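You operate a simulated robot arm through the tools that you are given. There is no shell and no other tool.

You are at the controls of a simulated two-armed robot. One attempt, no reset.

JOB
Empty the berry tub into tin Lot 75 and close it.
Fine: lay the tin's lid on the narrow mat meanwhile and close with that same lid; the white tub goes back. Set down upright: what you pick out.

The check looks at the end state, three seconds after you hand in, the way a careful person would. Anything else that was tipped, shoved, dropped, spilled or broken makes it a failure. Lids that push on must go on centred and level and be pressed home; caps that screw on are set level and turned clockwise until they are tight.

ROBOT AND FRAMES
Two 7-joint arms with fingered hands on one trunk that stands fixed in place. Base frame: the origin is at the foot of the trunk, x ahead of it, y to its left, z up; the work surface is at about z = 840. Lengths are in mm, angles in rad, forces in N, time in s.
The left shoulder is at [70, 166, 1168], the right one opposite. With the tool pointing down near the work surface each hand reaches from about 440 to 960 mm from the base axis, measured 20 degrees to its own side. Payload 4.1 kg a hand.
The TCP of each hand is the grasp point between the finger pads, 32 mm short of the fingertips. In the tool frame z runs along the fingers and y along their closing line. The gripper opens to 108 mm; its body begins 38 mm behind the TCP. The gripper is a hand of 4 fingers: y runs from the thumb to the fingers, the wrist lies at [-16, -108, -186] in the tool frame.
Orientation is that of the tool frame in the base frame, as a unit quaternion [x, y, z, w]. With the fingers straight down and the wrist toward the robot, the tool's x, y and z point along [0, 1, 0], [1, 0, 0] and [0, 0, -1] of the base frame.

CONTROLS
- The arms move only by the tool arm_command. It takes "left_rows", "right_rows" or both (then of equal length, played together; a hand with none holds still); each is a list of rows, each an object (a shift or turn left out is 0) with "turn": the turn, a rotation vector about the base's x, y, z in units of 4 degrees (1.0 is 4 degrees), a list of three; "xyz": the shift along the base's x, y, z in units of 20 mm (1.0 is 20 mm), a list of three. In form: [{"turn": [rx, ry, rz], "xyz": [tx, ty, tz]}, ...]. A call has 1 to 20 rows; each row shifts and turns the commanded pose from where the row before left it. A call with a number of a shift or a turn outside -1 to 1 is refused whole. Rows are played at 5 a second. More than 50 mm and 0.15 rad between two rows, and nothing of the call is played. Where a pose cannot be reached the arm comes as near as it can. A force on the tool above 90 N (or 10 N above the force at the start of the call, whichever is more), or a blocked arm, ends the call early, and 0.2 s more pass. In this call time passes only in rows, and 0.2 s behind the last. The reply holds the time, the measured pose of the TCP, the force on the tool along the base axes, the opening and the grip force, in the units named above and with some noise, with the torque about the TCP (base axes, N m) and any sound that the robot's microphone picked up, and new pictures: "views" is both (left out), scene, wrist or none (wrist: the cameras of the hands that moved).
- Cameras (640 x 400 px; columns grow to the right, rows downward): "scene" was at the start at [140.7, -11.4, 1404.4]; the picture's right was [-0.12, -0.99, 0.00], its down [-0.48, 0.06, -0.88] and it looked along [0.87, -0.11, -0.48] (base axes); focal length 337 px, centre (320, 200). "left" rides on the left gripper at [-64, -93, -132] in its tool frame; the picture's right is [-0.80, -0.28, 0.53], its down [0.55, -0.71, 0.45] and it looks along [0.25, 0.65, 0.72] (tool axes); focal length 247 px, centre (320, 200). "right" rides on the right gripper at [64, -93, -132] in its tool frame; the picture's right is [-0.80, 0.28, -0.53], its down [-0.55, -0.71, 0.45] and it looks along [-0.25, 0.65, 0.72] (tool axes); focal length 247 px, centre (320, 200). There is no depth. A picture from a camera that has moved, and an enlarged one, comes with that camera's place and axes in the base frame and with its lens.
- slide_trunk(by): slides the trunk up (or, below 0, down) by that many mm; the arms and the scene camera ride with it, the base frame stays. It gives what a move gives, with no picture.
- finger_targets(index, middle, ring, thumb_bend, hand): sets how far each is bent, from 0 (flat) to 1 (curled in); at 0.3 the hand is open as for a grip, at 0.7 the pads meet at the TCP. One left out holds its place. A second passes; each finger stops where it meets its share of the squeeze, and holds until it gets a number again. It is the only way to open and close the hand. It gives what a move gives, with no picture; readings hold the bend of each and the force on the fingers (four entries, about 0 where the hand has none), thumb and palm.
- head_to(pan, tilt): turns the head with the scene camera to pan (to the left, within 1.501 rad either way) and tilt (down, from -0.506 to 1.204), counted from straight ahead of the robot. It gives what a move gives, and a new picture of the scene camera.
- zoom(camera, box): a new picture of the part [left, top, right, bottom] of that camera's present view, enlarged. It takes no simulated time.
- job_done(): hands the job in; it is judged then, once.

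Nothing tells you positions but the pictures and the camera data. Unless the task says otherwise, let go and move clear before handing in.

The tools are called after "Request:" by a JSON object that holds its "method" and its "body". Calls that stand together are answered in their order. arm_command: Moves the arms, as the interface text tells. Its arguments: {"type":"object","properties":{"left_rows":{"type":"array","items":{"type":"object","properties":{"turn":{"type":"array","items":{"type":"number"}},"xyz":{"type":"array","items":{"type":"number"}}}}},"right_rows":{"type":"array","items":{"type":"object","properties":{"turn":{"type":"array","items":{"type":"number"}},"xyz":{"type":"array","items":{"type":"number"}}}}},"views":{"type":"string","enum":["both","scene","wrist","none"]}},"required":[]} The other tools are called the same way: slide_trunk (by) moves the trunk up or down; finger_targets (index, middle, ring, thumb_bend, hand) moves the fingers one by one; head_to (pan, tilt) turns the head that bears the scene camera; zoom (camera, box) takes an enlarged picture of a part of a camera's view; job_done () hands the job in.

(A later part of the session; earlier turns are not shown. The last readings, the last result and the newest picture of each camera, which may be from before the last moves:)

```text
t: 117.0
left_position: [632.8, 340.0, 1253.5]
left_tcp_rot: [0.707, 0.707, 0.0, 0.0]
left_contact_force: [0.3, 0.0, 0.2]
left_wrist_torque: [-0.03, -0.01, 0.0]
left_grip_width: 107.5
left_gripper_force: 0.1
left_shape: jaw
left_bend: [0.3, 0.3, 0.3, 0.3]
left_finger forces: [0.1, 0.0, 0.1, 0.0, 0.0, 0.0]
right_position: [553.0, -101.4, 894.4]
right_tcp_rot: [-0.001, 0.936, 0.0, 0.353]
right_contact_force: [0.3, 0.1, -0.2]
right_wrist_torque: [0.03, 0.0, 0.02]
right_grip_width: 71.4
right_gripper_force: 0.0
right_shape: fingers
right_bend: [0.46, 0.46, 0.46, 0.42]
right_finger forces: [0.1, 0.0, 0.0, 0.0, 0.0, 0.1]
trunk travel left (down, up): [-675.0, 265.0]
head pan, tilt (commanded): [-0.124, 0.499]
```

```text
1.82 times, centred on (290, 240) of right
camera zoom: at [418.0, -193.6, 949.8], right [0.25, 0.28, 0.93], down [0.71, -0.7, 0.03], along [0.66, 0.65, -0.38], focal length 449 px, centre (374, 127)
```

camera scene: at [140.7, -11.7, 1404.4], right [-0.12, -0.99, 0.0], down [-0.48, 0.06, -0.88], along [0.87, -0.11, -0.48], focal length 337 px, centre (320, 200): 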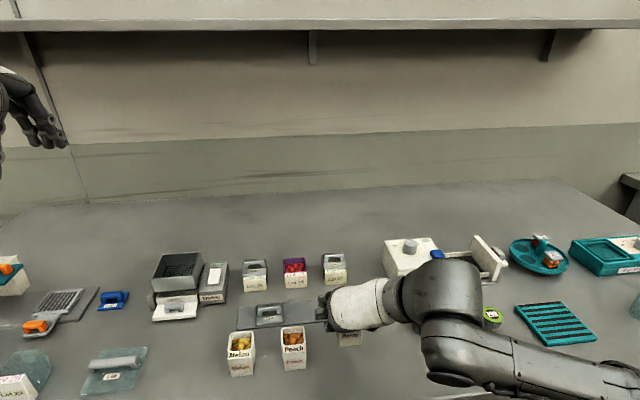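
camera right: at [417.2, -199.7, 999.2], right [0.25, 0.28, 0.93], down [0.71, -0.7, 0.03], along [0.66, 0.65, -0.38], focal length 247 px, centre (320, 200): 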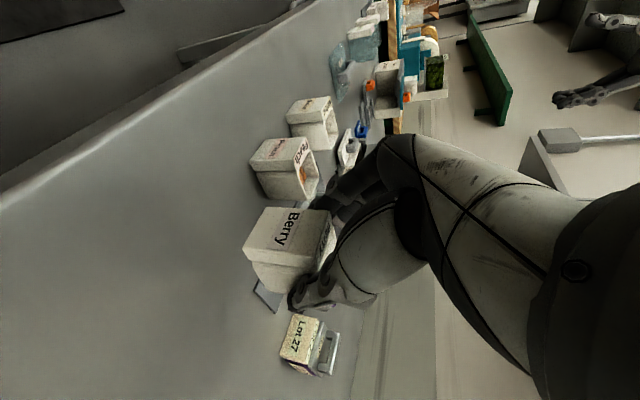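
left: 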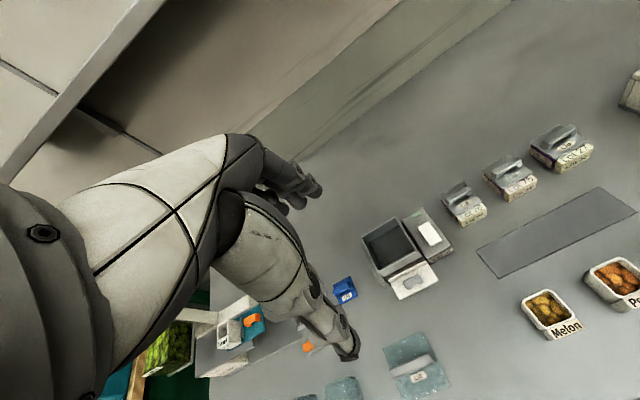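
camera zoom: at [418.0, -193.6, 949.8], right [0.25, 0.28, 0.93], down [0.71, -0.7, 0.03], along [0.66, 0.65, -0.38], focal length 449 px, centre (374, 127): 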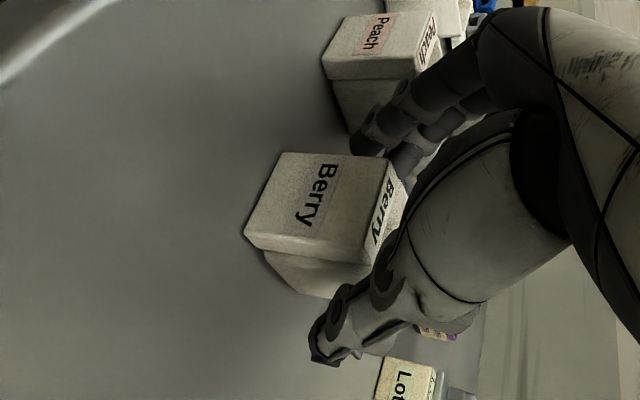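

The tub is standing free. I'll centre the hand slightly and rise straight up to clear it.

Request:
{"method": "arm_command", "body": {"right_rows": [{"xyz": [0, -0.2, 0.1]}, {"xyz": [0, 0, 0.4]}, {"xyz": [0, 0, 0.8]}, {"xyz": [0, 0, 0.9]}, {"xyz": [0, 0, 0.9]}, {"xyz": [0, 0, 0.9]}, {"xyz": [0, -0.3, 0.9]}, {"xyz": [0, -0.6, 0.5]}], "views": "both"}}

Request:
{"method": "zoom", "body": {"camera": "scene", "box": [220, 250, 380, 390]}}

```text
t: 118.8
left_position: [631.2, 338.6, 1254.9]
left_tcp_rot: [0.706, 0.708, 0.0, 0.0]
left_contact_force: [-0.9, -1.0, -0.8]
left_wrist_torque: [0.01, -0.05, -0.01]
left_grip_width: 107.5
left_gripper_force: 0.1
left_shape: jaw
left_bend: [0.3, 0.3, 0.3, 0.3]
left_finger forces: [0.0, 0.1, 0.0, 0.1, 0.0, 0.0]
right_position: [552.0, -124.5, 1002.3]
right_tcp_rot: [-0.001, 0.936, 0.0, 0.352]
right_contact_force: [0.1, 0.4, 0.1]
right_wrist_torque: [0.01, -0.01, -0.02]
right_grip_width: 71.4
right_gripper_force: 0.0
right_shape: fingers
right_bend: [0.46, 0.46, 0.46, 0.42]
right_finger forces: [0.1, 0.1, 0.0, 0.0, 0.0, 0.0]
trunk travel left (down, up): [-675.0, 265.0]
head pan, tilt (commanded): [-0.124, 0.499]
camera scene: at [140.2, -11.9, 1404.4], right [-0.12, -0.99, 0.0], down [-0.48, 0.06, -0.88], along [0.87, -0.11, -0.48], focal length 337 px, centre (320, 200)
camera right: at [417.1, -217.0, 1058.7], right [0.25, 0.28, 0.93], down [0.71, -0.7, 0.03], along [0.66, 0.65, -0.38], focal length 247 px, centre (320, 200)
```

scene: 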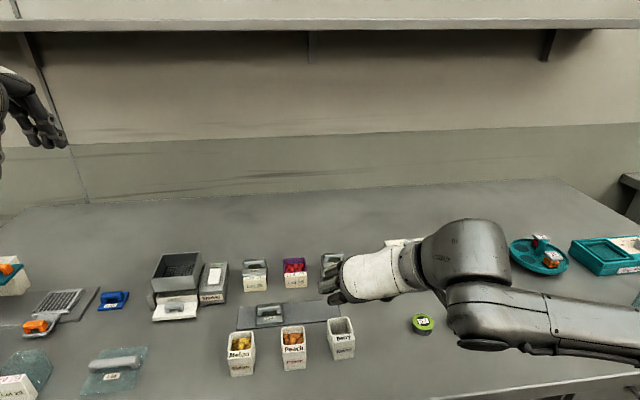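
right: 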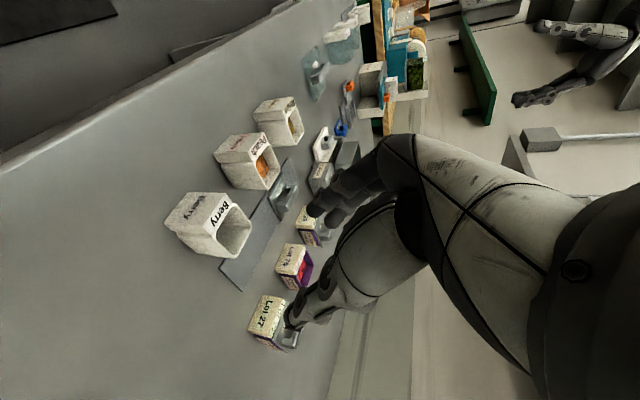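

```text
2.86 times, centred on (300, 320) of scene
camera zoom: at [140.2, -11.9, 1404.4], right [-0.12, -0.99, 0.0], down [-0.48, 0.06, -0.88], along [0.87, -0.11, -0.48], focal length 963 px, centre (377, -143)
```

zoom: 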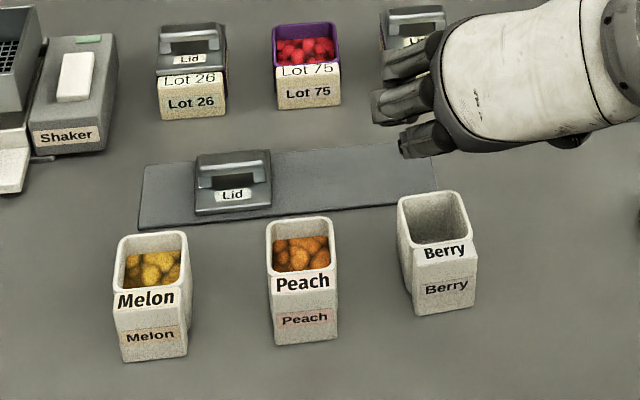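

The tub is back, upright and empty, within about 11 mm of its original spot. Next is the lid: I'll bring the hand to the fingers-down posture over the tin area by the proven route, forward then yaw -90°.

Request:
{"method": "arm_command", "body": {"right_rows": [{"xyz": [0.5, 0.2, 0.2]}, {"xyz": [0.9, 0.4, 0]}, {"xyz": [0.9, 0.4, 0]}, {"xyz": [0.9, 0.4, 0]}, {"xyz": [0.9, 0.4, 0]}, {"xyz": [0.9, 0.4, 0]}, {"xyz": [0.9, 0.4, 0]}, {"xyz": [0.9, 0.4, 0], "turn": [0, 0, -0.48]}, {"xyz": [0.3, 0.2, 0], "turn": [0, 0, -1]}, {"xyz": [0.3, 0.2, 0], "turn": [0, 0, -1]}, {"xyz": [0.3, 0.2, 0], "turn": [0, 0, -1]}, {"xyz": [0.3, 0.2, 0], "turn": [0, 0, -1]}, {"xyz": [0.3, 0.2, 0], "turn": [0, 0, -1]}, {"xyz": [0.3, 0.2, 0], "turn": [0, 0, -1]}, {"xyz": [0.3, 0.2, 0], "turn": [0, 0, -1]}, {"xyz": [0.3, 0.2, 0], "turn": [0, 0, -1]}, {"xyz": [0.3, 0.2, 0], "turn": [0, 0, -1]}, {"xyz": [0.3, 0.2, 0], "turn": [0, 0, -1]}, {"xyz": [0.2, 0.2, 0], "turn": [0, 0, -1]}, {"xyz": [0.1, 0.2, 0], "turn": [0, 0, -1]}], "views": "scene"}}

Request:
{"method": "arm_command", "body": {"right_rows": [{"turn": [0, 0, -1]}, {"turn": [0, 0, -1]}, {"turn": [0, 0, -1]}, {"turn": [0, 0, -1]}, {"turn": [0, 0, -1]}, {"turn": [0, 0, -1]}, {"turn": [0, 0, -1]}, {"turn": [0, 0, -1]}, {"turn": [0, 0, -1]}, {"turn": [0, 0, -1]}, {"turn": [1, 0, 0]}, {"turn": [1, 0, 0]}, {"turn": [1, 0, 0]}, {"turn": [1, 0, 0]}, {"turn": [1, 0, 0]}, {"turn": [1, 0, 0]}, {"turn": [1, 0, 0]}, {"turn": [1, 0, 0]}, {"turn": [1, 0, 0]}, {"turn": [1, 0, 0]}], "views": "both"}}

```text
t: 123.0
left_position: [632.3, 340.6, 1254.5]
left_tcp_rot: [0.707, 0.707, 0.001, 0.0]
left_contact_force: [-0.5, 0.8, 0.0]
left_wrist_torque: [-0.02, 0.02, 0.01]
left_grip_width: 107.5
left_gripper_force: 0.1
left_shape: jaw
left_bend: [0.3, 0.3, 0.3, 0.3]
left_finger forces: [0.0, 0.0, 0.1, 0.1, 0.0, 0.1]
right_position: [753.9, -15.6, 1005.0]
right_tcp_rot: [0.396, 0.848, -0.149, 0.32]
right_contact_force: [-0.6, -0.1, -0.2]
right_wrist_torque: [0.01, -0.02, -0.02]
right_grip_width: 71.5
right_gripper_force: 0.0
right_shape: fingers
right_bend: [0.46, 0.46, 0.46, 0.42]
right_finger forces: [0.0, 0.1, 0.0, 0.0, 0.1, 0.1]
trunk travel left (down, up): [-675.0, 265.0]
head pan, tilt (commanded): [-0.124, 0.499]
camera scene: at [140.9, -10.5, 1404.4], right [-0.12, -0.99, 0.0], down [-0.48, 0.06, -0.88], along [0.87, -0.11, -0.48], focal length 337 px, centre (320, 200)
```

scene: 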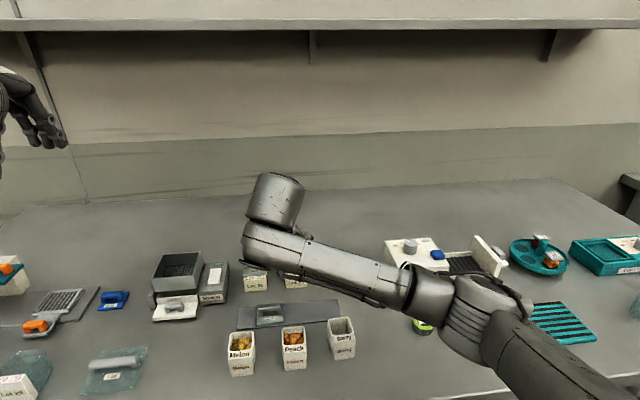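

```text
t: 127.2
left_position: [631.7, 339.4, 1254.9]
left_tcp_rot: [0.707, 0.707, 0.0, 0.0]
left_contact_force: [0.7, -0.1, -0.2]
left_wrist_torque: [0.01, 0.0, 0.02]
left_grip_width: 107.5
left_gripper_force: 0.0
left_shape: jaw
left_bend: [0.3, 0.3, 0.3, 0.3]
left_finger forces: [0.0, 0.0, 0.1, 0.0, 0.0, 0.0]
right_position: [754.9, -16.0, 1005.9]
right_tcp_rot: [0.707, 0.708, -0.007, 0.008]
right_contact_force: [0.0, 1.0, 0.3]
right_wrist_torque: [0.03, 0.0, -0.02]
right_grip_width: 71.2
right_gripper_force: 0.0
right_shape: fingers
right_bend: [0.46, 0.46, 0.46, 0.42]
right_finger forces: [0.1, 0.0, 0.0, 0.1, 0.1, 0.1]
trunk travel left (down, up): [-675.0, 265.0]
head pan, tilt (commanded): [-0.124, 0.499]
camera scene: at [140.8, -11.4, 1404.4], right [-0.12, -0.99, 0.0], down [-0.48, 0.06, -0.88], along [0.87, -0.11, -0.48], focal length 337 px, centre (320, 200)
camera right: at [662.0, 51.8, 1135.6], right [0.28, -0.79, 0.55], down [-0.7, -0.56, -0.44], along [0.65, -0.26, -0.71], focal length 247 px, centre (320, 200)
```

scene: 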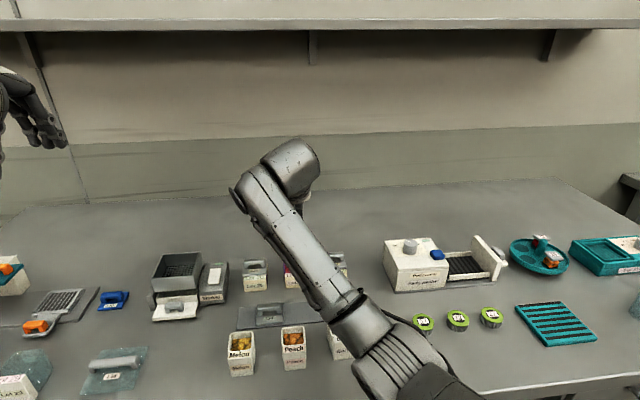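
right: 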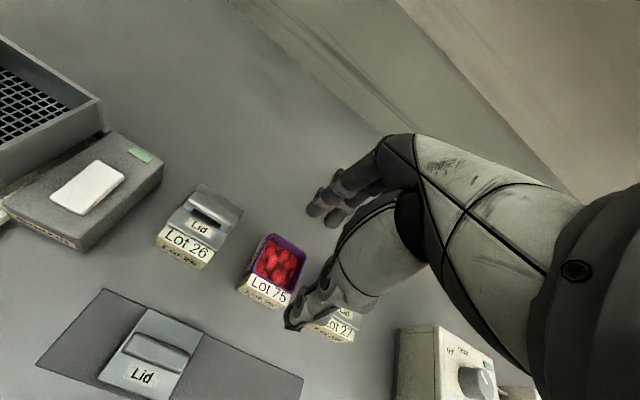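

I'm in the fingers-down posture. From here the wrist camera sees the lid and the filled tin, so I'll measure both precisely.

Request:
{"method": "zoom", "body": {"camera": "right", "box": [90, 290, 250, 400]}}

Request:
{"method": "zoom", "body": {"camera": "right", "box": [220, 220, 330, 320]}}

Request:
{"method": "zoom", "body": {"camera": "left", "box": [430, 120, 600, 260]}}

Request:
{"method": "zoom", "body": {"camera": "scene", "box": [230, 290, 350, 340]}}

```text
3.64 times, centred on (170, 345) of right
camera zoom: at [662.0, 51.8, 1135.6], right [0.28, -0.79, 0.55], down [-0.7, -0.56, -0.44], along [0.65, -0.26, -0.71], focal length 898 px, centre (866, -327)
```

zoom: 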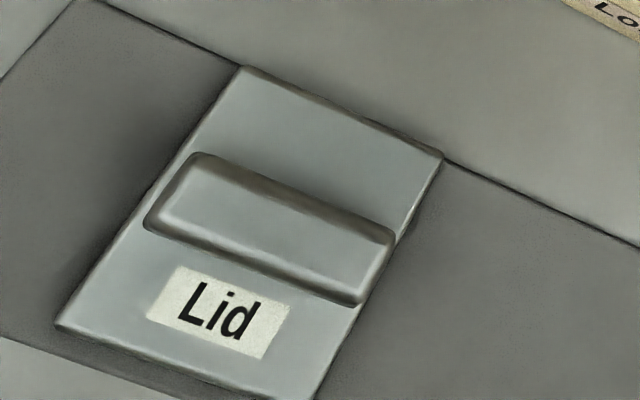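

```text
4.00 times, centred on (275, 270) of right
camera zoom: at [662.0, 51.8, 1135.6], right [0.28, -0.79, 0.55], down [-0.7, -0.56, -0.44], along [0.65, -0.26, -0.71], focal length 988 px, centre (500, -80)
```

zoom: 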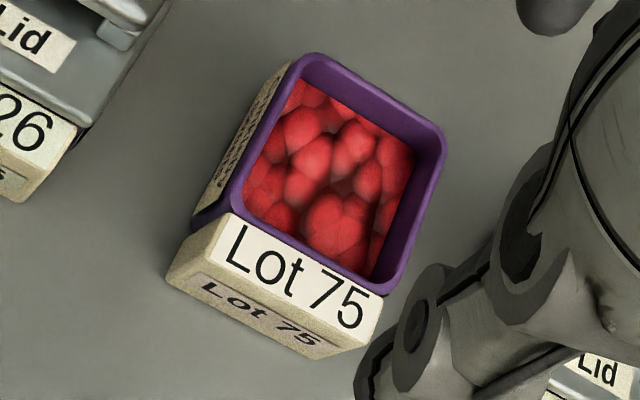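

```text
2.86 times, centred on (515, 190) of left
camera zoom: at [538.6, 274.6, 1385.5], right [-0.28, -0.8, -0.53], down [-0.71, 0.55, -0.45], along [0.65, 0.25, -0.72], focal length 706 px, centre (-237, 229)
```

zoom: 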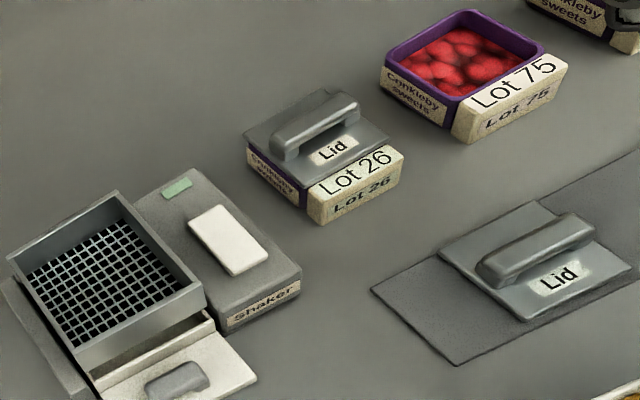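

```text
5.33 times, centred on (290, 315) of scene
camera zoom: at [140.8, -11.4, 1404.4], right [-0.12, -0.99, 0.0], down [-0.48, 0.06, -0.88], along [0.87, -0.11, -0.48], focal length 1798 px, centre (480, -413)
```

zoom: 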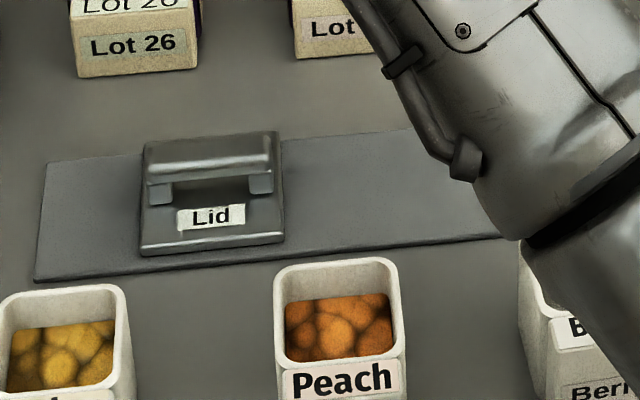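

The lid on the mat is centred at about (669, 34), almost square, with its top at z≈849. The tin rim is centred at about (785, -28). I'll move above the lid handle with a moderate finger opening.

Request:
{"method": "finger_targets", "body": {"hand": "right", "index": 0.52, "middle": 0.52, "ring": 0.52, "thumb_bend": 0.5}}

Request:
{"method": "arm_command", "body": {"right_rows": [{"xyz": [-0.5, 0.3, -0.2], "turn": [0.3, 0, 0]}, {"xyz": [-0.7, 0.44, -0.4]}, {"xyz": [-0.7, 0.44, -0.4]}, {"xyz": [-0.7, 0.44, -0.4]}, {"xyz": [-0.7, 0.44, -0.4]}, {"xyz": [-0.7, 0.44, -0.5]}], "views": "both"}}

Request:
{"method": "zoom", "body": {"camera": "right", "box": [200, 180, 400, 350]}}

```text
t: 128.2
left_position: [632.6, 339.1, 1254.5]
left_tcp_rot: [0.707, 0.707, 0.0, 0.0]
left_contact_force: [-0.3, -0.3, 0.2]
left_wrist_torque: [0.0, 0.04, -0.01]
left_grip_width: 107.8
left_gripper_force: 0.2
left_shape: jaw
left_bend: [0.3, 0.3, 0.3, 0.3]
left_finger forces: [0.0, 0.0, 0.0, 0.0, 0.1, 0.0]
right_position: [754.7, -15.0, 1005.2]
right_tcp_rot: [0.706, 0.708, -0.008, 0.009]
right_contact_force: [0.5, 0.1, -0.2]
right_wrist_torque: [0.01, 0.0, 0.0]
right_grip_width: 53.6
right_gripper_force: 0.1
right_shape: fingers
right_bend: [0.52, 0.52, 0.52, 0.5]
right_finger forces: [0.0, 0.0, 0.1, 0.0, 0.0, 0.0]
trunk travel left (down, up): [-675.0, 265.0]
head pan, tilt (commanded): [-0.124, 0.499]
```

```text
t: 129.6
left_position: [631.0, 340.4, 1254.0]
left_tcp_rot: [0.707, 0.707, -0.001, -0.001]
left_contact_force: [0.0, 0.1, -0.8]
left_wrist_torque: [0.03, -0.02, 0.0]
left_grip_width: 107.6
left_gripper_force: 0.1
left_shape: jaw
left_bend: [0.3, 0.3, 0.3, 0.3]
left_finger forces: [0.1, 0.0, 0.0, 0.1, 0.1, 0.0]
right_position: [673.0, 35.4, 959.4]
right_tcp_rot: [0.706, 0.708, 0.0, 0.001]
right_contact_force: [-0.6, 0.3, 0.2]
right_wrist_torque: [0.0, 0.03, -0.02]
right_grip_width: 53.4
right_gripper_force: 0.1
right_shape: fingers
right_bend: [0.52, 0.52, 0.52, 0.5]
right_finger forces: [0.0, 0.0, 0.0, 0.0, 0.1, 0.0]
trunk travel left (down, up): [-675.0, 265.0]
head pan, tilt (commanded): [-0.124, 0.499]
camera scene: at [140.3, -10.7, 1404.5], right [-0.12, -0.99, 0.0], down [-0.48, 0.06, -0.88], along [0.87, -0.11, -0.48], focal length 337 px, centre (320, 200)
camera right: at [580.9, 100.0, 1091.0], right [0.28, -0.8, 0.53], down [-0.7, -0.55, -0.45], along [0.65, -0.25, -0.72], focal length 247 px, centre (320, 200)
```

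scene: 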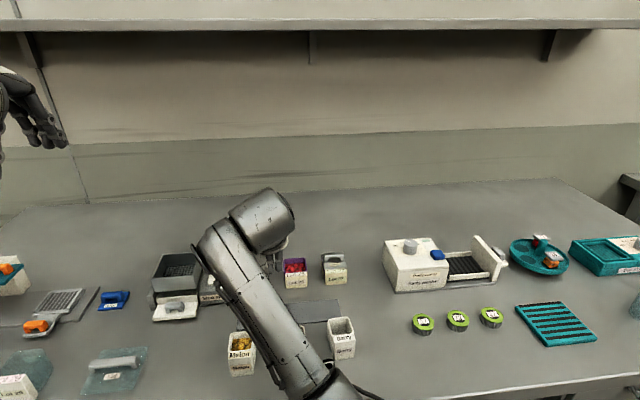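
right: 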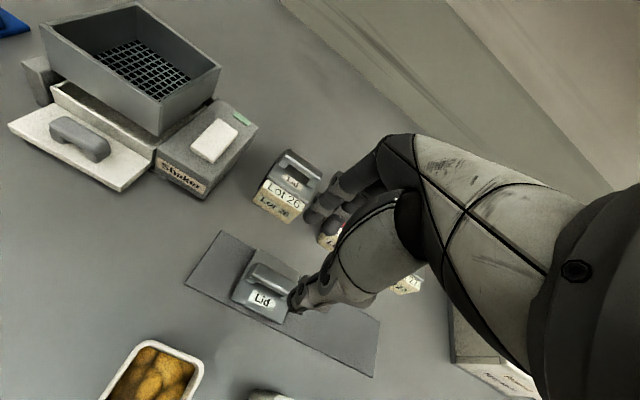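

```text
2.35 times, centred on (300, 265) of right
camera zoom: at [580.9, 100.0, 1091.0], right [0.28, -0.8, 0.53], down [-0.7, -0.55, -0.45], along [0.65, -0.25, -0.72], focal length 581 px, centre (367, 47)
```

zoom: 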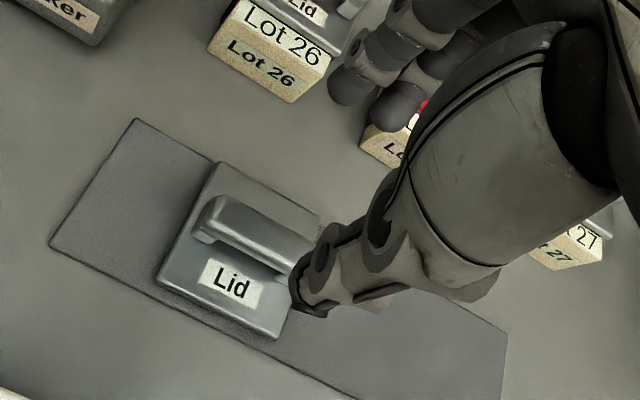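

Aligned over the handle. Descending to just above grasp height, then the final few millimetres.

Request:
{"method": "arm_command", "body": {"right_rows": [{"xyz": [0, -0.08, -0.8]}, {"xyz": [0, 0, -0.9]}, {"xyz": [0, 0, -0.8]}, {"xyz": [0, 0, -0.4]}], "views": "wrist"}}

Request:
{"method": "zoom", "body": {"camera": "right", "box": [200, 180, 400, 350]}}

```text
t: 130.6
left_position: [633.0, 338.9, 1253.3]
left_tcp_rot: [0.707, 0.707, 0.0, 0.001]
left_contact_force: [-1.1, 0.7, -0.5]
left_wrist_torque: [-0.03, -0.01, -0.01]
left_grip_width: 107.7
left_gripper_force: 0.0
left_shape: jaw
left_bend: [0.3, 0.3, 0.3, 0.3]
left_finger forces: [0.0, 0.0, 0.0, 0.1, 0.0, 0.0]
right_position: [680.0, 24.5, 905.4]
right_tcp_rot: [0.709, 0.705, 0.001, 0.009]
right_contact_force: [-0.3, 0.2, 0.3]
right_wrist_torque: [0.02, -0.02, -0.02]
right_grip_width: 53.3
right_gripper_force: 0.0
right_shape: fingers
right_bend: [0.52, 0.52, 0.52, 0.5]
right_finger forces: [0.0, 0.0, 0.0, 0.1, 0.0, 0.0]
trunk travel left (down, up): [-675.0, 265.0]
head pan, tilt (commanded): [-0.124, 0.499]
camera right: at [586.1, 92.3, 1034.9], right [0.27, -0.79, 0.54], down [-0.7, -0.55, -0.45], along [0.66, -0.26, -0.71], focal length 247 px, centre (320, 200)
```

right: 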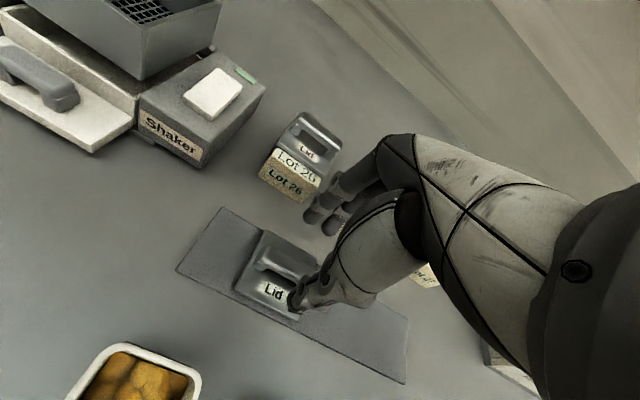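

```text
2.35 times, centred on (300, 265) of right
camera zoom: at [586.1, 92.3, 1034.9], right [0.27, -0.79, 0.54], down [-0.7, -0.55, -0.45], along [0.66, -0.26, -0.71], focal length 581 px, centre (367, 47)
```

zoom: 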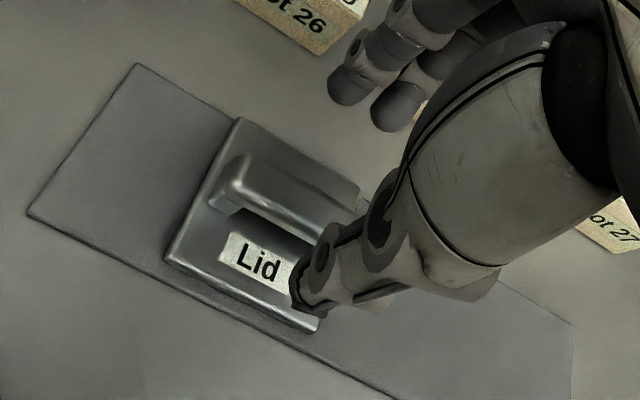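

The arm is slightly off target because it's near a joint limit in the straight-down posture. I'll rise and take the same tilted hand pose I released the lid in (pitch +14°, yaw +6°). That pose equalises thumb and fingertip heights and keeps the lid level.

Request:
{"method": "arm_command", "body": {"right_rows": [{"xyz": [0.1, 0, 0.7]}, {"xyz": [0, 0.1, 0.8], "turn": [0, 0.9, 0.4]}, {"xyz": [0, 0.2, 0.4], "turn": [0, 0.9, 0.4]}, {"xyz": [0, 0.2, 0], "turn": [0, 0.9, 0.4]}, {"xyz": [0, 0.1, 0], "turn": [0, 0.8, 0.3]}], "views": "both"}}

Request:
{"method": "zoom", "body": {"camera": "right", "box": [200, 180, 400, 350]}}

```text
t: 131.8
left_position: [632.9, 338.5, 1255.2]
left_tcp_rot: [0.707, 0.707, 0.0, -0.001]
left_contact_force: [-0.6, -0.5, 0.3]
left_wrist_torque: [0.01, 0.0, 0.01]
left_grip_width: 107.8
left_gripper_force: 0.1
left_shape: jaw
left_bend: [0.3, 0.3, 0.3, 0.3]
left_finger forces: [0.0, 0.0, 0.0, 0.0, 0.1, 0.0]
right_position: [681.8, 32.7, 938.3]
right_tcp_rot: [0.668, 0.734, -0.089, -0.079]
right_contact_force: [0.4, 0.2, 0.3]
right_wrist_torque: [-0.04, -0.02, 0.03]
right_grip_width: 53.4
right_gripper_force: 0.1
right_shape: fingers
right_bend: [0.52, 0.52, 0.52, 0.5]
right_finger forces: [0.0, 0.1, 0.0, 0.0, 0.1, 0.0]
trunk travel left (down, up): [-675.0, 265.0]
head pan, tilt (commanded): [-0.124, 0.499]
camera scene: at [140.8, -10.9, 1404.4], right [-0.12, -0.99, 0.0], down [-0.48, 0.06, -0.88], along [0.87, -0.11, -0.48], focal length 337 px, centre (320, 200)
camera right: at [616.4, 93.2, 1088.5], right [0.47, -0.76, 0.45], down [-0.74, -0.62, -0.27], along [0.48, -0.21, -0.85], focal length 247 px, centre (320, 200)
```

scene: 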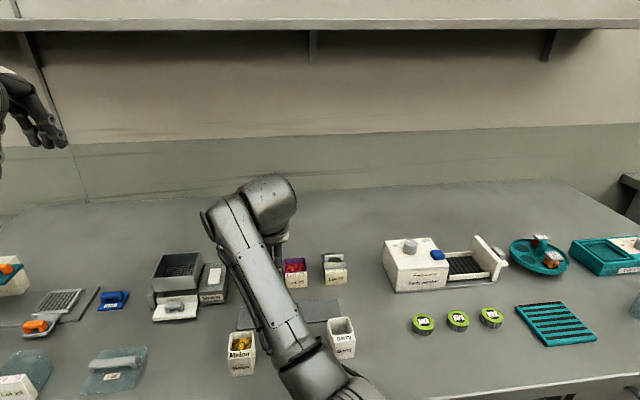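
right: 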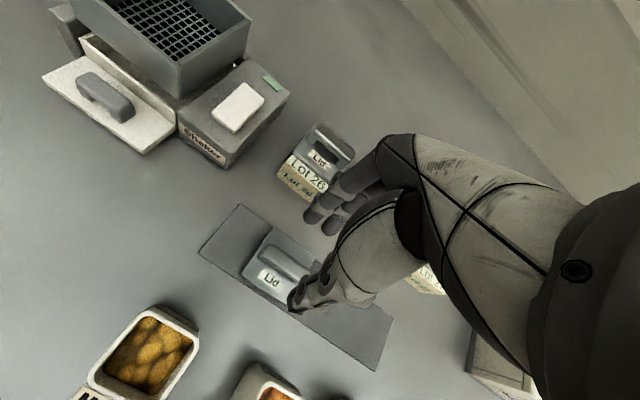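

```text
2.35 times, centred on (300, 265) of right
camera zoom: at [616.4, 93.2, 1088.5], right [0.47, -0.76, 0.45], down [-0.74, -0.62, -0.27], along [0.48, -0.21, -0.85], focal length 581 px, centre (367, 47)
```

zoom: 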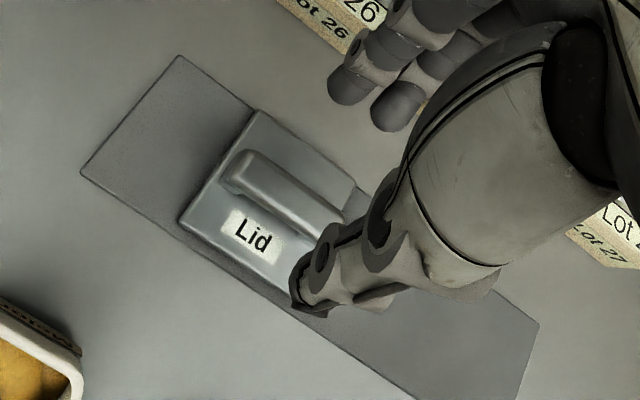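

The pose matches the earlier release pose and this time the arm tracks well. Descending in two steps.

Request:
{"method": "arm_command", "body": {"right_rows": [{"xyz": [0, 0.1, -0.7]}, {"xyz": [0, 0.08, -0.8]}], "views": "none"}}

Request:
{"method": "arm_command", "body": {"right_rows": [{"xyz": [0, 0, -0.5]}, {"xyz": [0, 0, -0.3]}], "views": "wrist"}}

Request:
{"method": "zoom", "body": {"camera": "right", "box": [200, 180, 400, 350]}}

```text
t: 132.6
left_position: [632.7, 338.7, 1254.3]
left_tcp_rot: [0.707, 0.707, 0.0, 0.001]
left_contact_force: [0.0, 0.4, 0.8]
left_wrist_torque: [0.01, -0.02, -0.02]
left_grip_width: 107.4
left_gripper_force: 0.0
left_shape: jaw
left_bend: [0.3, 0.3, 0.3, 0.3]
left_finger forces: [0.0, 0.0, 0.0, 0.0, 0.1, 0.1]
right_position: [691.6, 23.0, 918.3]
right_tcp_rot: [0.677, 0.728, -0.084, -0.068]
right_contact_force: [0.3, -0.4, 0.1]
right_wrist_torque: [0.01, -0.01, -0.02]
right_grip_width: 53.2
right_gripper_force: 0.1
right_shape: fingers
right_bend: [0.52, 0.52, 0.52, 0.5]
right_finger forces: [0.1, 0.1, 0.0, 0.0, 0.0, 0.0]
trunk travel left (down, up): [-675.0, 265.0]
head pan, tilt (commanded): [-0.124, 0.499]
stopped in row 2 (right hand): the arm was blocked; the commanded pose is now the measured one
```

```text
t: 133.2
left_position: [633.0, 339.9, 1253.8]
left_tcp_rot: [0.707, 0.707, 0.0, 0.0]
left_contact_force: [0.1, 0.2, 0.3]
left_wrist_torque: [0.01, -0.02, 0.03]
left_grip_width: 107.5
left_gripper_force: 0.0
left_shape: jaw
left_bend: [0.3, 0.3, 0.3, 0.3]
left_finger forces: [0.0, 0.0, 0.0, 0.0, 0.1, 0.0]
right_position: [692.8, 19.7, 906.0]
right_tcp_rot: [0.679, 0.726, -0.084, -0.066]
right_contact_force: [-0.5, 0.5, -0.2]
right_wrist_torque: [0.04, -0.02, -0.02]
right_grip_width: 53.4
right_gripper_force: 0.0
right_shape: fingers
right_bend: [0.52, 0.52, 0.52, 0.5]
right_finger forces: [0.1, 0.1, 0.0, 0.0, 0.1, 0.1]
trunk travel left (down, up): [-675.0, 265.0]
head pan, tilt (commanded): [-0.124, 0.499]
camera right: at [626.5, 82.1, 1052.7], right [0.44, -0.76, 0.47], down [-0.74, -0.61, -0.28], along [0.5, -0.23, -0.84], focal length 247 px, centre (320, 200)
```

right: 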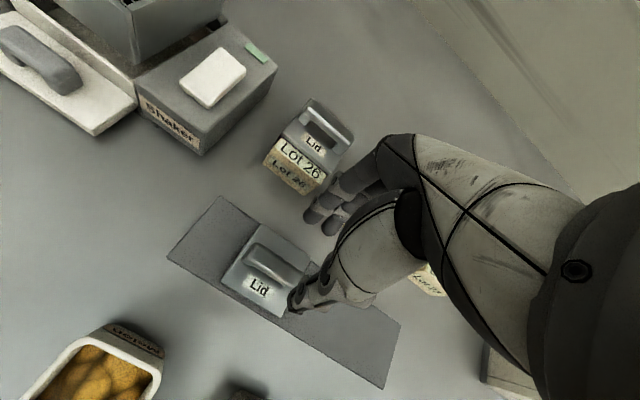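

```text
2.35 times, centred on (300, 265) of right
camera zoom: at [626.5, 82.1, 1052.7], right [0.44, -0.76, 0.47], down [-0.74, -0.61, -0.28], along [0.5, -0.23, -0.84], focal length 581 px, centre (367, 47)
```

zoom: 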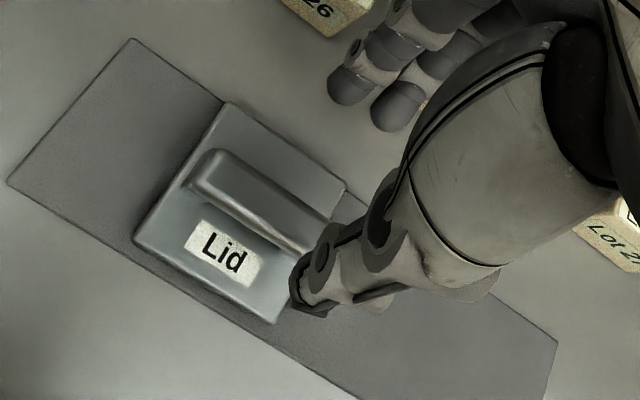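

The right arm's elbow posture blocks it on this side, but the lid is on the left arm's side and the left arm is still in its good posture. I'll clear the right hand away to the right, and use the left hand for the lid.

Request:
{"method": "arm_command", "body": {"right_rows": [{"xyz": [0.2, 0, 0.8]}, {"xyz": [0.4, -0.1, 0.9], "turn": [0, -0.9, -0.4]}, {"xyz": [0.5, -0.3, 0.9], "turn": [0, -0.9, -0.4]}, {"xyz": [0.5, -0.6, 0.9], "turn": [0, -0.9, -0.4]}, {"xyz": [0.5, -0.9, 0.9], "turn": [0, -0.8, -0.3]}, {"xyz": [0.5, -0.9, 0.9]}, {"xyz": [0.4, -0.9, 0.9]}, {"xyz": [0.3, -0.9, 0.5]}, {"xyz": [0.2, -0.9, 0]}, {"xyz": [0, -0.9, 0]}, {"xyz": [0, -0.9, 0]}, {"xyz": [0, -0.9, 0]}, {"xyz": [0, -0.9, 0]}, {"xyz": [0, -0.9, 0]}, {"xyz": [0, -0.9, 0]}, {"xyz": [0, -0.9, 0]}, {"xyz": [0, -0.9, 0]}, {"xyz": [0, -0.9, 0]}, {"xyz": [0, -0.9, 0]}, {"xyz": [0, -0.9, 0]}], "views": "both"}}

```text
t: 137.4
left_position: [633.2, 337.8, 1255.0]
left_tcp_rot: [0.707, 0.707, 0.001, 0.0]
left_contact_force: [-0.7, -1.0, -0.1]
left_wrist_torque: [0.01, 0.0, 0.04]
left_grip_width: 107.6
left_gripper_force: 0.3
left_shape: jaw
left_bend: [0.3, 0.3, 0.3, 0.3]
left_finger forces: [0.0, 0.1, 0.1, 0.1, 0.1, 0.1]
right_position: [758.5, -283.3, 1036.0]
right_tcp_rot: [0.718, 0.696, 0.003, 0.014]
right_contact_force: [0.0, -0.1, 0.6]
right_wrist_torque: [0.0, 0.0, -0.01]
right_grip_width: 53.2
right_gripper_force: 0.0
right_shape: fingers
right_bend: [0.52, 0.52, 0.52, 0.5]
right_finger forces: [0.0, 0.0, 0.1, 0.0, 0.0, 0.0]
trunk travel left (down, up): [-675.0, 265.0]
head pan, tilt (commanded): [-0.124, 0.499]
camera scene: at [140.8, -11.9, 1404.4], right [-0.12, -0.99, 0.0], down [-0.48, 0.06, -0.88], along [0.87, -0.11, -0.48], focal length 337 px, centre (320, 200)
camera right: at [666.0, -213.6, 1165.0], right [0.25, -0.8, 0.55], down [-0.71, -0.53, -0.46], along [0.66, -0.28, -0.7], focal length 247 px, centre (320, 200)
```

scene: 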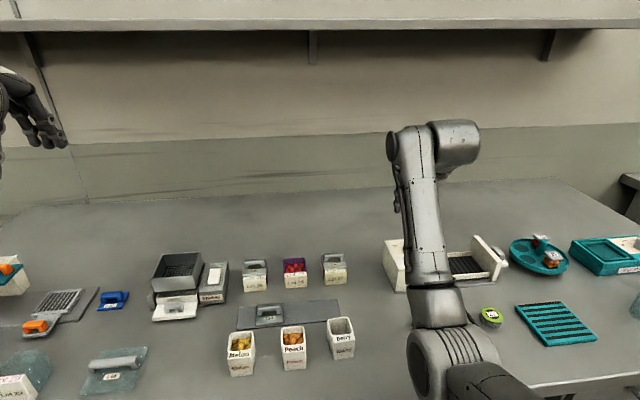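
right: 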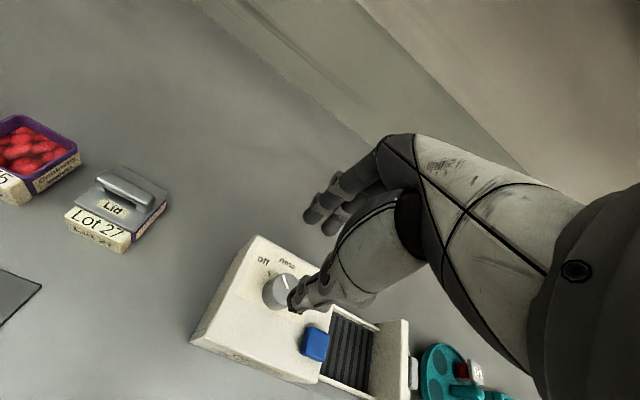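

The right hand is clear. Now the left hand: part-open its fingers and travel to above the lid, then tilt it about 14° as before.

Request:
{"method": "finger_targets", "body": {"hand": "left", "index": 0.52, "middle": 0.52, "ring": 0.52, "thumb_bend": 0.5}}

Request:
{"method": "arm_command", "body": {"left_rows": [{"xyz": [0.1, -0.7, -0.6]}, {"xyz": [0.15, -0.95, -0.9]}, {"xyz": [0.15, -0.95, -0.9]}, {"xyz": [0.15, -0.95, -0.9]}, {"xyz": [0.15, -0.95, -0.9]}, {"xyz": [0.15, -0.95, -0.9]}, {"xyz": [0.15, -0.95, -0.9]}, {"xyz": [0.15, -0.95, -0.9]}, {"xyz": [0.15, -0.95, -0.9]}, {"xyz": [0.15, -0.95, -0.9]}, {"xyz": [0.15, -0.95, -0.9]}, {"xyz": [0.15, -0.95, -0.9]}, {"xyz": [0.15, -0.95, -0.9]}, {"xyz": [0.15, -0.95, -0.9]}, {"xyz": [0.15, -0.95, -0.9]}, {"xyz": [0.15, -0.95, -0.8]}], "views": "both"}}

Request:
{"method": "zoom", "body": {"camera": "left", "box": [230, 180, 480, 400]}}

```text
t: 138.4
left_position: [632.7, 339.0, 1254.9]
left_tcp_rot: [0.707, 0.707, -0.001, 0.0]
left_contact_force: [0.2, -0.1, 0.4]
left_wrist_torque: [0.0, 0.02, -0.01]
left_grip_width: 53.6
left_gripper_force: 0.1
left_shape: fingers
left_bend: [0.52, 0.52, 0.52, 0.5]
left_finger forces: [0.0, 0.0, 0.0, 0.0, 0.0, 0.1]
right_position: [759.1, -282.7, 1037.4]
right_tcp_rot: [0.718, 0.696, 0.003, 0.013]
right_contact_force: [-0.6, 0.0, 0.3]
right_wrist_torque: [-0.01, -0.01, -0.02]
right_grip_width: 53.6
right_gripper_force: 0.1
right_shape: fingers
right_bend: [0.52, 0.52, 0.52, 0.5]
right_finger forces: [0.0, 0.0, 0.0, 0.0, 0.0, 0.0]
trunk travel left (down, up): [-675.0, 265.0]
head pan, tilt (commanded): [-0.124, 0.499]
```

```text
t: 141.8
left_position: [680.5, 38.9, 972.4]
left_tcp_rot: [0.707, 0.707, 0.001, 0.0]
left_contact_force: [0.9, -0.9, 0.8]
left_wrist_torque: [0.02, 0.01, 0.03]
left_grip_width: 53.6
left_gripper_force: 0.0
left_shape: fingers
left_bend: [0.52, 0.52, 0.52, 0.5]
left_finger forces: [0.0, 0.0, 0.1, 0.0, 0.0, 0.1]
right_position: [759.2, -283.4, 1036.7]
right_tcp_rot: [0.718, 0.696, 0.003, 0.013]
right_contact_force: [0.3, -0.1, 1.0]
right_wrist_torque: [-0.01, 0.0, 0.01]
right_grip_width: 53.5
right_gripper_force: 0.2
right_shape: fingers
right_bend: [0.52, 0.52, 0.52, 0.5]
right_finger forces: [0.0, 0.0, 0.1, 0.0, 0.1, 0.1]
trunk travel left (down, up): [-675.0, 265.0]
head pan, tilt (commanded): [-0.124, 0.499]
camera scene: at [141.1, -12.2, 1404.4], right [-0.12, -0.99, 0.0], down [-0.48, 0.06, -0.88], along [0.87, -0.11, -0.48], focal length 337 px, centre (320, 200)
camera left: at [586.0, -24.5, 1104.2], right [-0.28, -0.8, -0.53], down [-0.71, 0.55, -0.45], along [0.65, 0.25, -0.72], focal length 247 px, centre (320, 200)
```

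scene: 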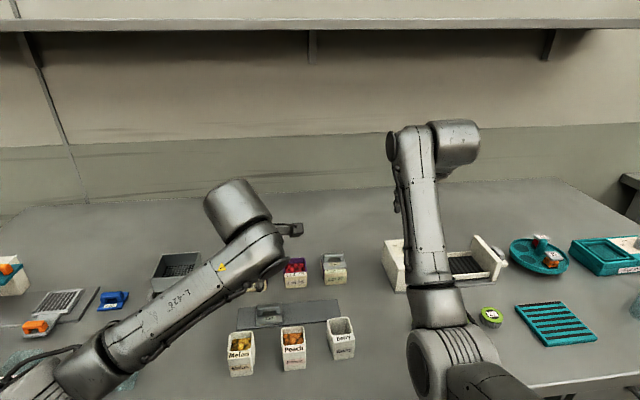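
left: 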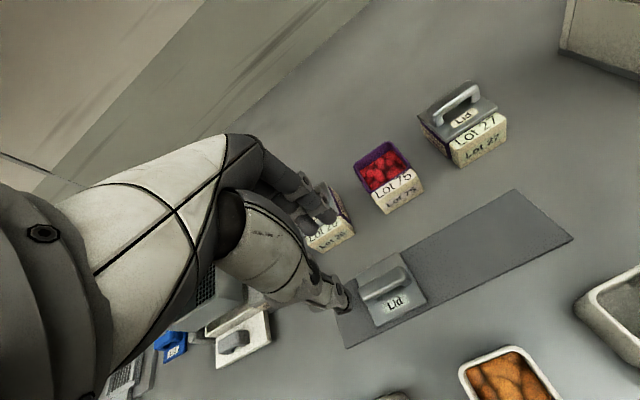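

```text
1.82 times, centred on (355, 290) of left
camera zoom: at [586.0, -24.5, 1104.2], right [-0.28, -0.8, -0.53], down [-0.71, 0.55, -0.45], along [0.65, 0.25, -0.72], focal length 449 px, centre (256, 36)
```

zoom: 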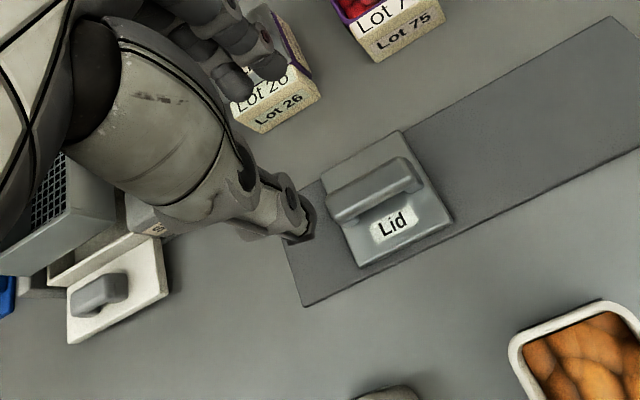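

The left arm reaches easily with its elbow out. I'll apply the tilt and centre on the handle while coming down to z≈935.

Request:
{"method": "arm_command", "body": {"left_rows": [{"xyz": [-0.05, -0.1, -0.4], "turn": [0, 0.9, 0]}, {"xyz": [-0.05, -0.1, -0.5], "turn": [0, 0.9, 0]}, {"xyz": [-0.05, -0.1, -0.5], "turn": [0, 0.9, 0]}, {"xyz": [0, -0.07, -0.5], "turn": [0, 0.8, 0]}], "views": "wrist"}}

Request:
{"method": "zoom", "body": {"camera": "left", "box": [230, 180, 440, 350]}}

Request:
{"method": "zoom", "body": {"camera": "scene", "box": [220, 250, 330, 340]}}

```text
t: 142.8
left_position: [676.1, 32.6, 936.2]
left_tcp_rot: [0.702, 0.702, -0.087, -0.087]
left_contact_force: [0.2, -0.6, 1.0]
left_wrist_torque: [0.0, 0.05, 0.01]
left_grip_width: 53.6
left_gripper_force: 0.0
left_shape: fingers
left_bend: [0.52, 0.52, 0.52, 0.5]
left_finger forces: [0.0, 0.1, 0.0, 0.0, 0.0, 0.0]
right_position: [759.7, -282.8, 1036.4]
right_tcp_rot: [0.717, 0.697, 0.003, 0.012]
right_contact_force: [0.2, 0.5, 0.8]
right_wrist_torque: [-0.01, 0.0, 0.02]
right_grip_width: 53.3
right_gripper_force: 0.0
right_shape: fingers
right_bend: [0.52, 0.52, 0.52, 0.5]
right_finger forces: [0.1, 0.0, 0.1, 0.1, 0.1, 0.0]
trunk travel left (down, up): [-675.0, 265.0]
head pan, tilt (commanded): [-0.124, 0.499]
camera left: at [617.3, -32.3, 1085.7], right [-0.4, -0.8, -0.45], down [-0.79, 0.55, -0.26], along [0.45, 0.25, -0.86], focal length 247 px, centre (320, 200)
```

left: 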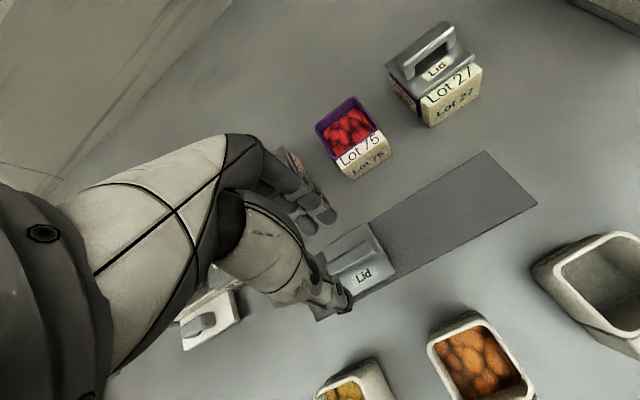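

```text
2.35 times, centred on (335, 265) of left
camera zoom: at [617.3, -32.3, 1085.7], right [-0.4, -0.8, -0.45], down [-0.79, 0.55, -0.26], along [0.45, 0.25, -0.86], focal length 581 px, centre (285, 47)
```

zoom: 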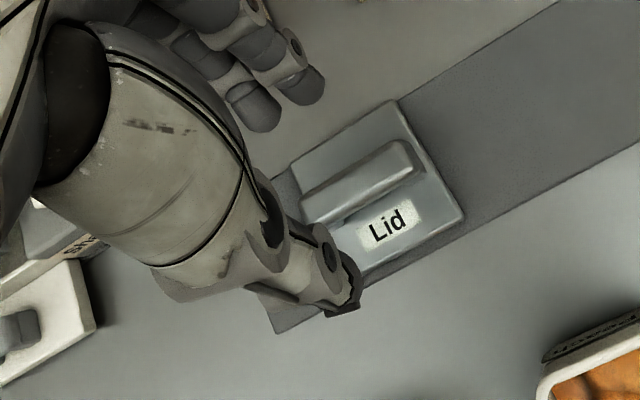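

```text
4.44 times, centred on (275, 295) of scene
camera zoom: at [141.1, -11.7, 1404.3], right [-0.12, -0.99, 0.0], down [-0.48, 0.06, -0.88], along [0.87, -0.11, -0.48], focal length 1498 px, centre (520, -222)
```

zoom: 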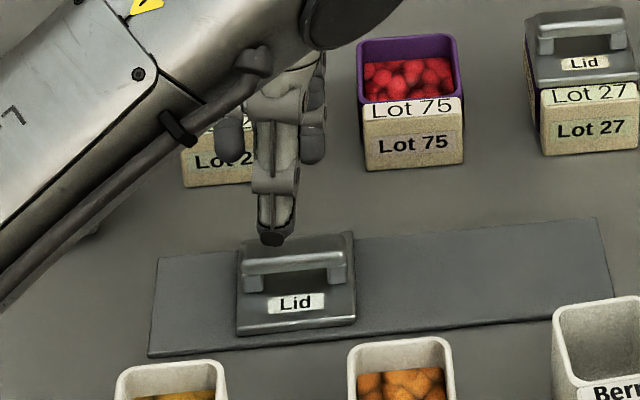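

The thumb and fingers straddle the handle well. Descending to the grasp height in steps.

Request:
{"method": "arm_command", "body": {"left_rows": [{"xyz": [0, -0.07, -0.8]}, {"xyz": [0, 0, -0.8]}, {"xyz": [0, 0, -0.5]}], "views": "none"}}

Request:
{"method": "zoom", "body": {"camera": "left", "box": [230, 180, 440, 350]}}

Request:
{"method": "zoom", "body": {"camera": "scene", "box": [240, 280, 320, 340]}}

```text
t: 143.6
left_position: [675.3, 31.5, 893.8]
left_tcp_rot: [0.701, 0.702, -0.086, -0.086]
left_contact_force: [0.0, 0.5, -0.3]
left_wrist_torque: [0.0, -0.02, 0.01]
left_grip_width: 53.5
left_gripper_force: 0.0
left_shape: fingers
left_bend: [0.52, 0.52, 0.52, 0.5]
left_finger forces: [0.0, 0.0, 0.1, 0.1, 0.1, 0.0]
right_position: [759.6, -282.9, 1035.7]
right_tcp_rot: [0.717, 0.697, 0.004, 0.012]
right_contact_force: [0.1, 0.6, 1.5]
right_wrist_torque: [0.01, 0.01, -0.01]
right_grip_width: 53.5
right_gripper_force: 0.0
right_shape: fingers
right_bend: [0.52, 0.52, 0.52, 0.5]
right_finger forces: [0.0, 0.0, 0.0, 0.0, 0.0, 0.0]
trunk travel left (down, up): [-675.0, 265.0]
head pan, tilt (commanded): [-0.124, 0.499]
```

```text
2.35 times, centred on (335, 265) of left
camera zoom: at [616.7, -33.1, 1043.5], right [-0.4, -0.8, -0.45], down [-0.79, 0.55, -0.26], along [0.46, 0.25, -0.85], focal length 581 px, centre (285, 47)
```

zoom: 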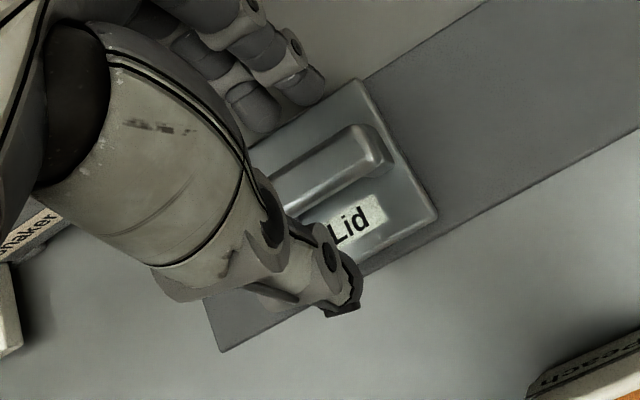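

```text
6.67 times, centred on (280, 310) of scene
camera zoom: at [140.8, -11.3, 1404.4], right [-0.12, -0.99, 0.0], down [-0.48, 0.06, -0.88], along [0.87, -0.11, -0.48], focal length 2247 px, centre (587, -533)
```

zoom: 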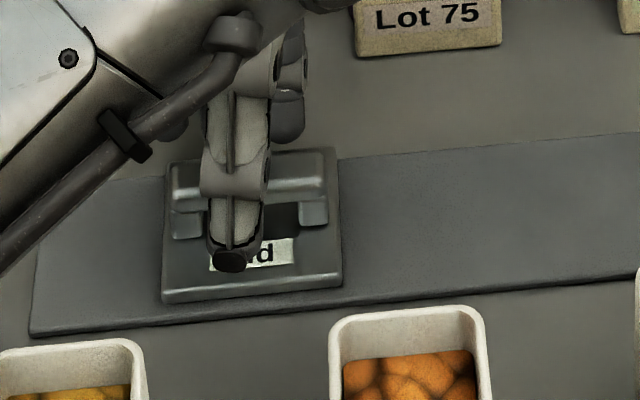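

No contact yet. I'll close partway first, then lower the last 3 mm and grip.

Request:
{"method": "finger_targets", "body": {"hand": "left", "index": 0.6, "middle": 0.6, "ring": 0.6, "thumb_bend": 0.58}}

Request:
{"method": "arm_command", "body": {"left_rows": [{"xyz": [0, 0, -0.15]}], "views": "none"}}

Request:
{"method": "zoom", "body": {"camera": "left", "box": [250, 180, 420, 330]}}

Request:
{"method": "zoom", "body": {"camera": "scene", "box": [240, 280, 320, 340]}}

```text
t: 144.6
left_position: [675.0, 31.7, 894.3]
left_tcp_rot: [0.701, 0.702, -0.086, -0.086]
left_contact_force: [0.3, -0.3, 0.6]
left_wrist_torque: [0.02, 0.02, 0.03]
left_grip_width: 33.5
left_gripper_force: 0.1
left_shape: fingers
left_bend: [0.6, 0.6, 0.6, 0.57]
left_finger forces: [0.0, 0.0, 0.0, 0.1, 0.1, 0.0]
right_position: [759.5, -282.5, 1037.0]
right_tcp_rot: [0.717, 0.697, 0.003, 0.013]
right_contact_force: [0.2, 0.2, -0.2]
right_wrist_torque: [0.0, 0.0, 0.03]
right_grip_width: 53.3
right_gripper_force: 0.0
right_shape: fingers
right_bend: [0.52, 0.52, 0.52, 0.5]
right_finger forces: [0.0, 0.0, 0.0, 0.0, 0.0, 0.1]
trunk travel left (down, up): [-675.0, 265.0]
head pan, tilt (commanded): [-0.124, 0.499]
```

```text
t: 145.0
left_position: [676.4, 31.2, 890.6]
left_tcp_rot: [0.701, 0.702, -0.087, -0.086]
left_contact_force: [0.6, -0.1, 1.7]
left_wrist_torque: [-0.05, -0.03, 0.01]
left_grip_width: 33.1
left_gripper_force: 0.6
left_shape: fingers
left_bend: [0.6, 0.6, 0.6, 0.57]
left_finger forces: [1.1, 0.1, 0.1, 0.0, 0.0, 0.0]
right_position: [759.2, -283.3, 1036.8]
right_tcp_rot: [0.717, 0.697, 0.003, 0.013]
right_contact_force: [0.2, 0.7, -0.3]
right_wrist_torque: [0.0, 0.02, -0.02]
right_grip_width: 53.4
right_gripper_force: 0.0
right_shape: fingers
right_bend: [0.52, 0.52, 0.52, 0.5]
right_finger forces: [0.1, 0.0, 0.1, 0.0, 0.0, 0.1]
trunk travel left (down, up): [-675.0, 265.0]
head pan, tilt (commanded): [-0.124, 0.499]
```

```text
2.67 times, centred on (335, 255) of left
camera zoom: at [616.9, -33.1, 1040.6], right [-0.4, -0.8, -0.45], down [-0.79, 0.55, -0.26], along [0.46, 0.25, -0.85], focal length 659 px, centre (280, 53)
```

zoom: 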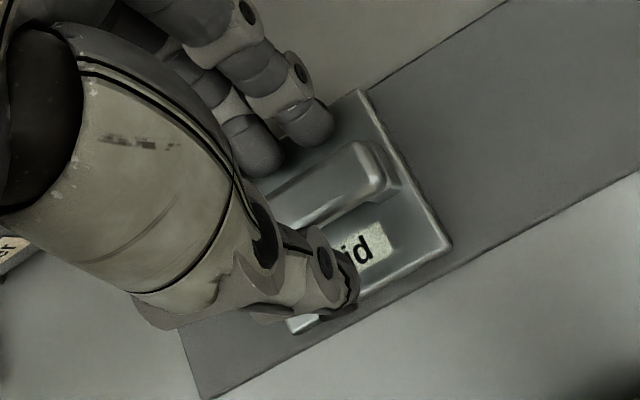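

```text
6.67 times, centred on (280, 310) of scene
camera zoom: at [140.7, -11.4, 1404.4], right [-0.12, -0.99, 0.0], down [-0.48, 0.06, -0.88], along [0.87, -0.11, -0.48], focal length 2247 px, centre (587, -533)
```

zoom: 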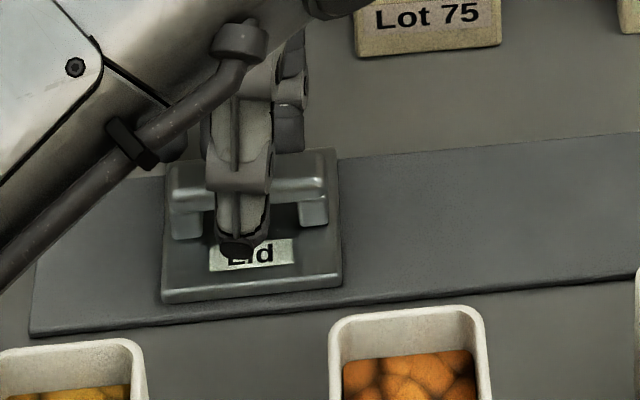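

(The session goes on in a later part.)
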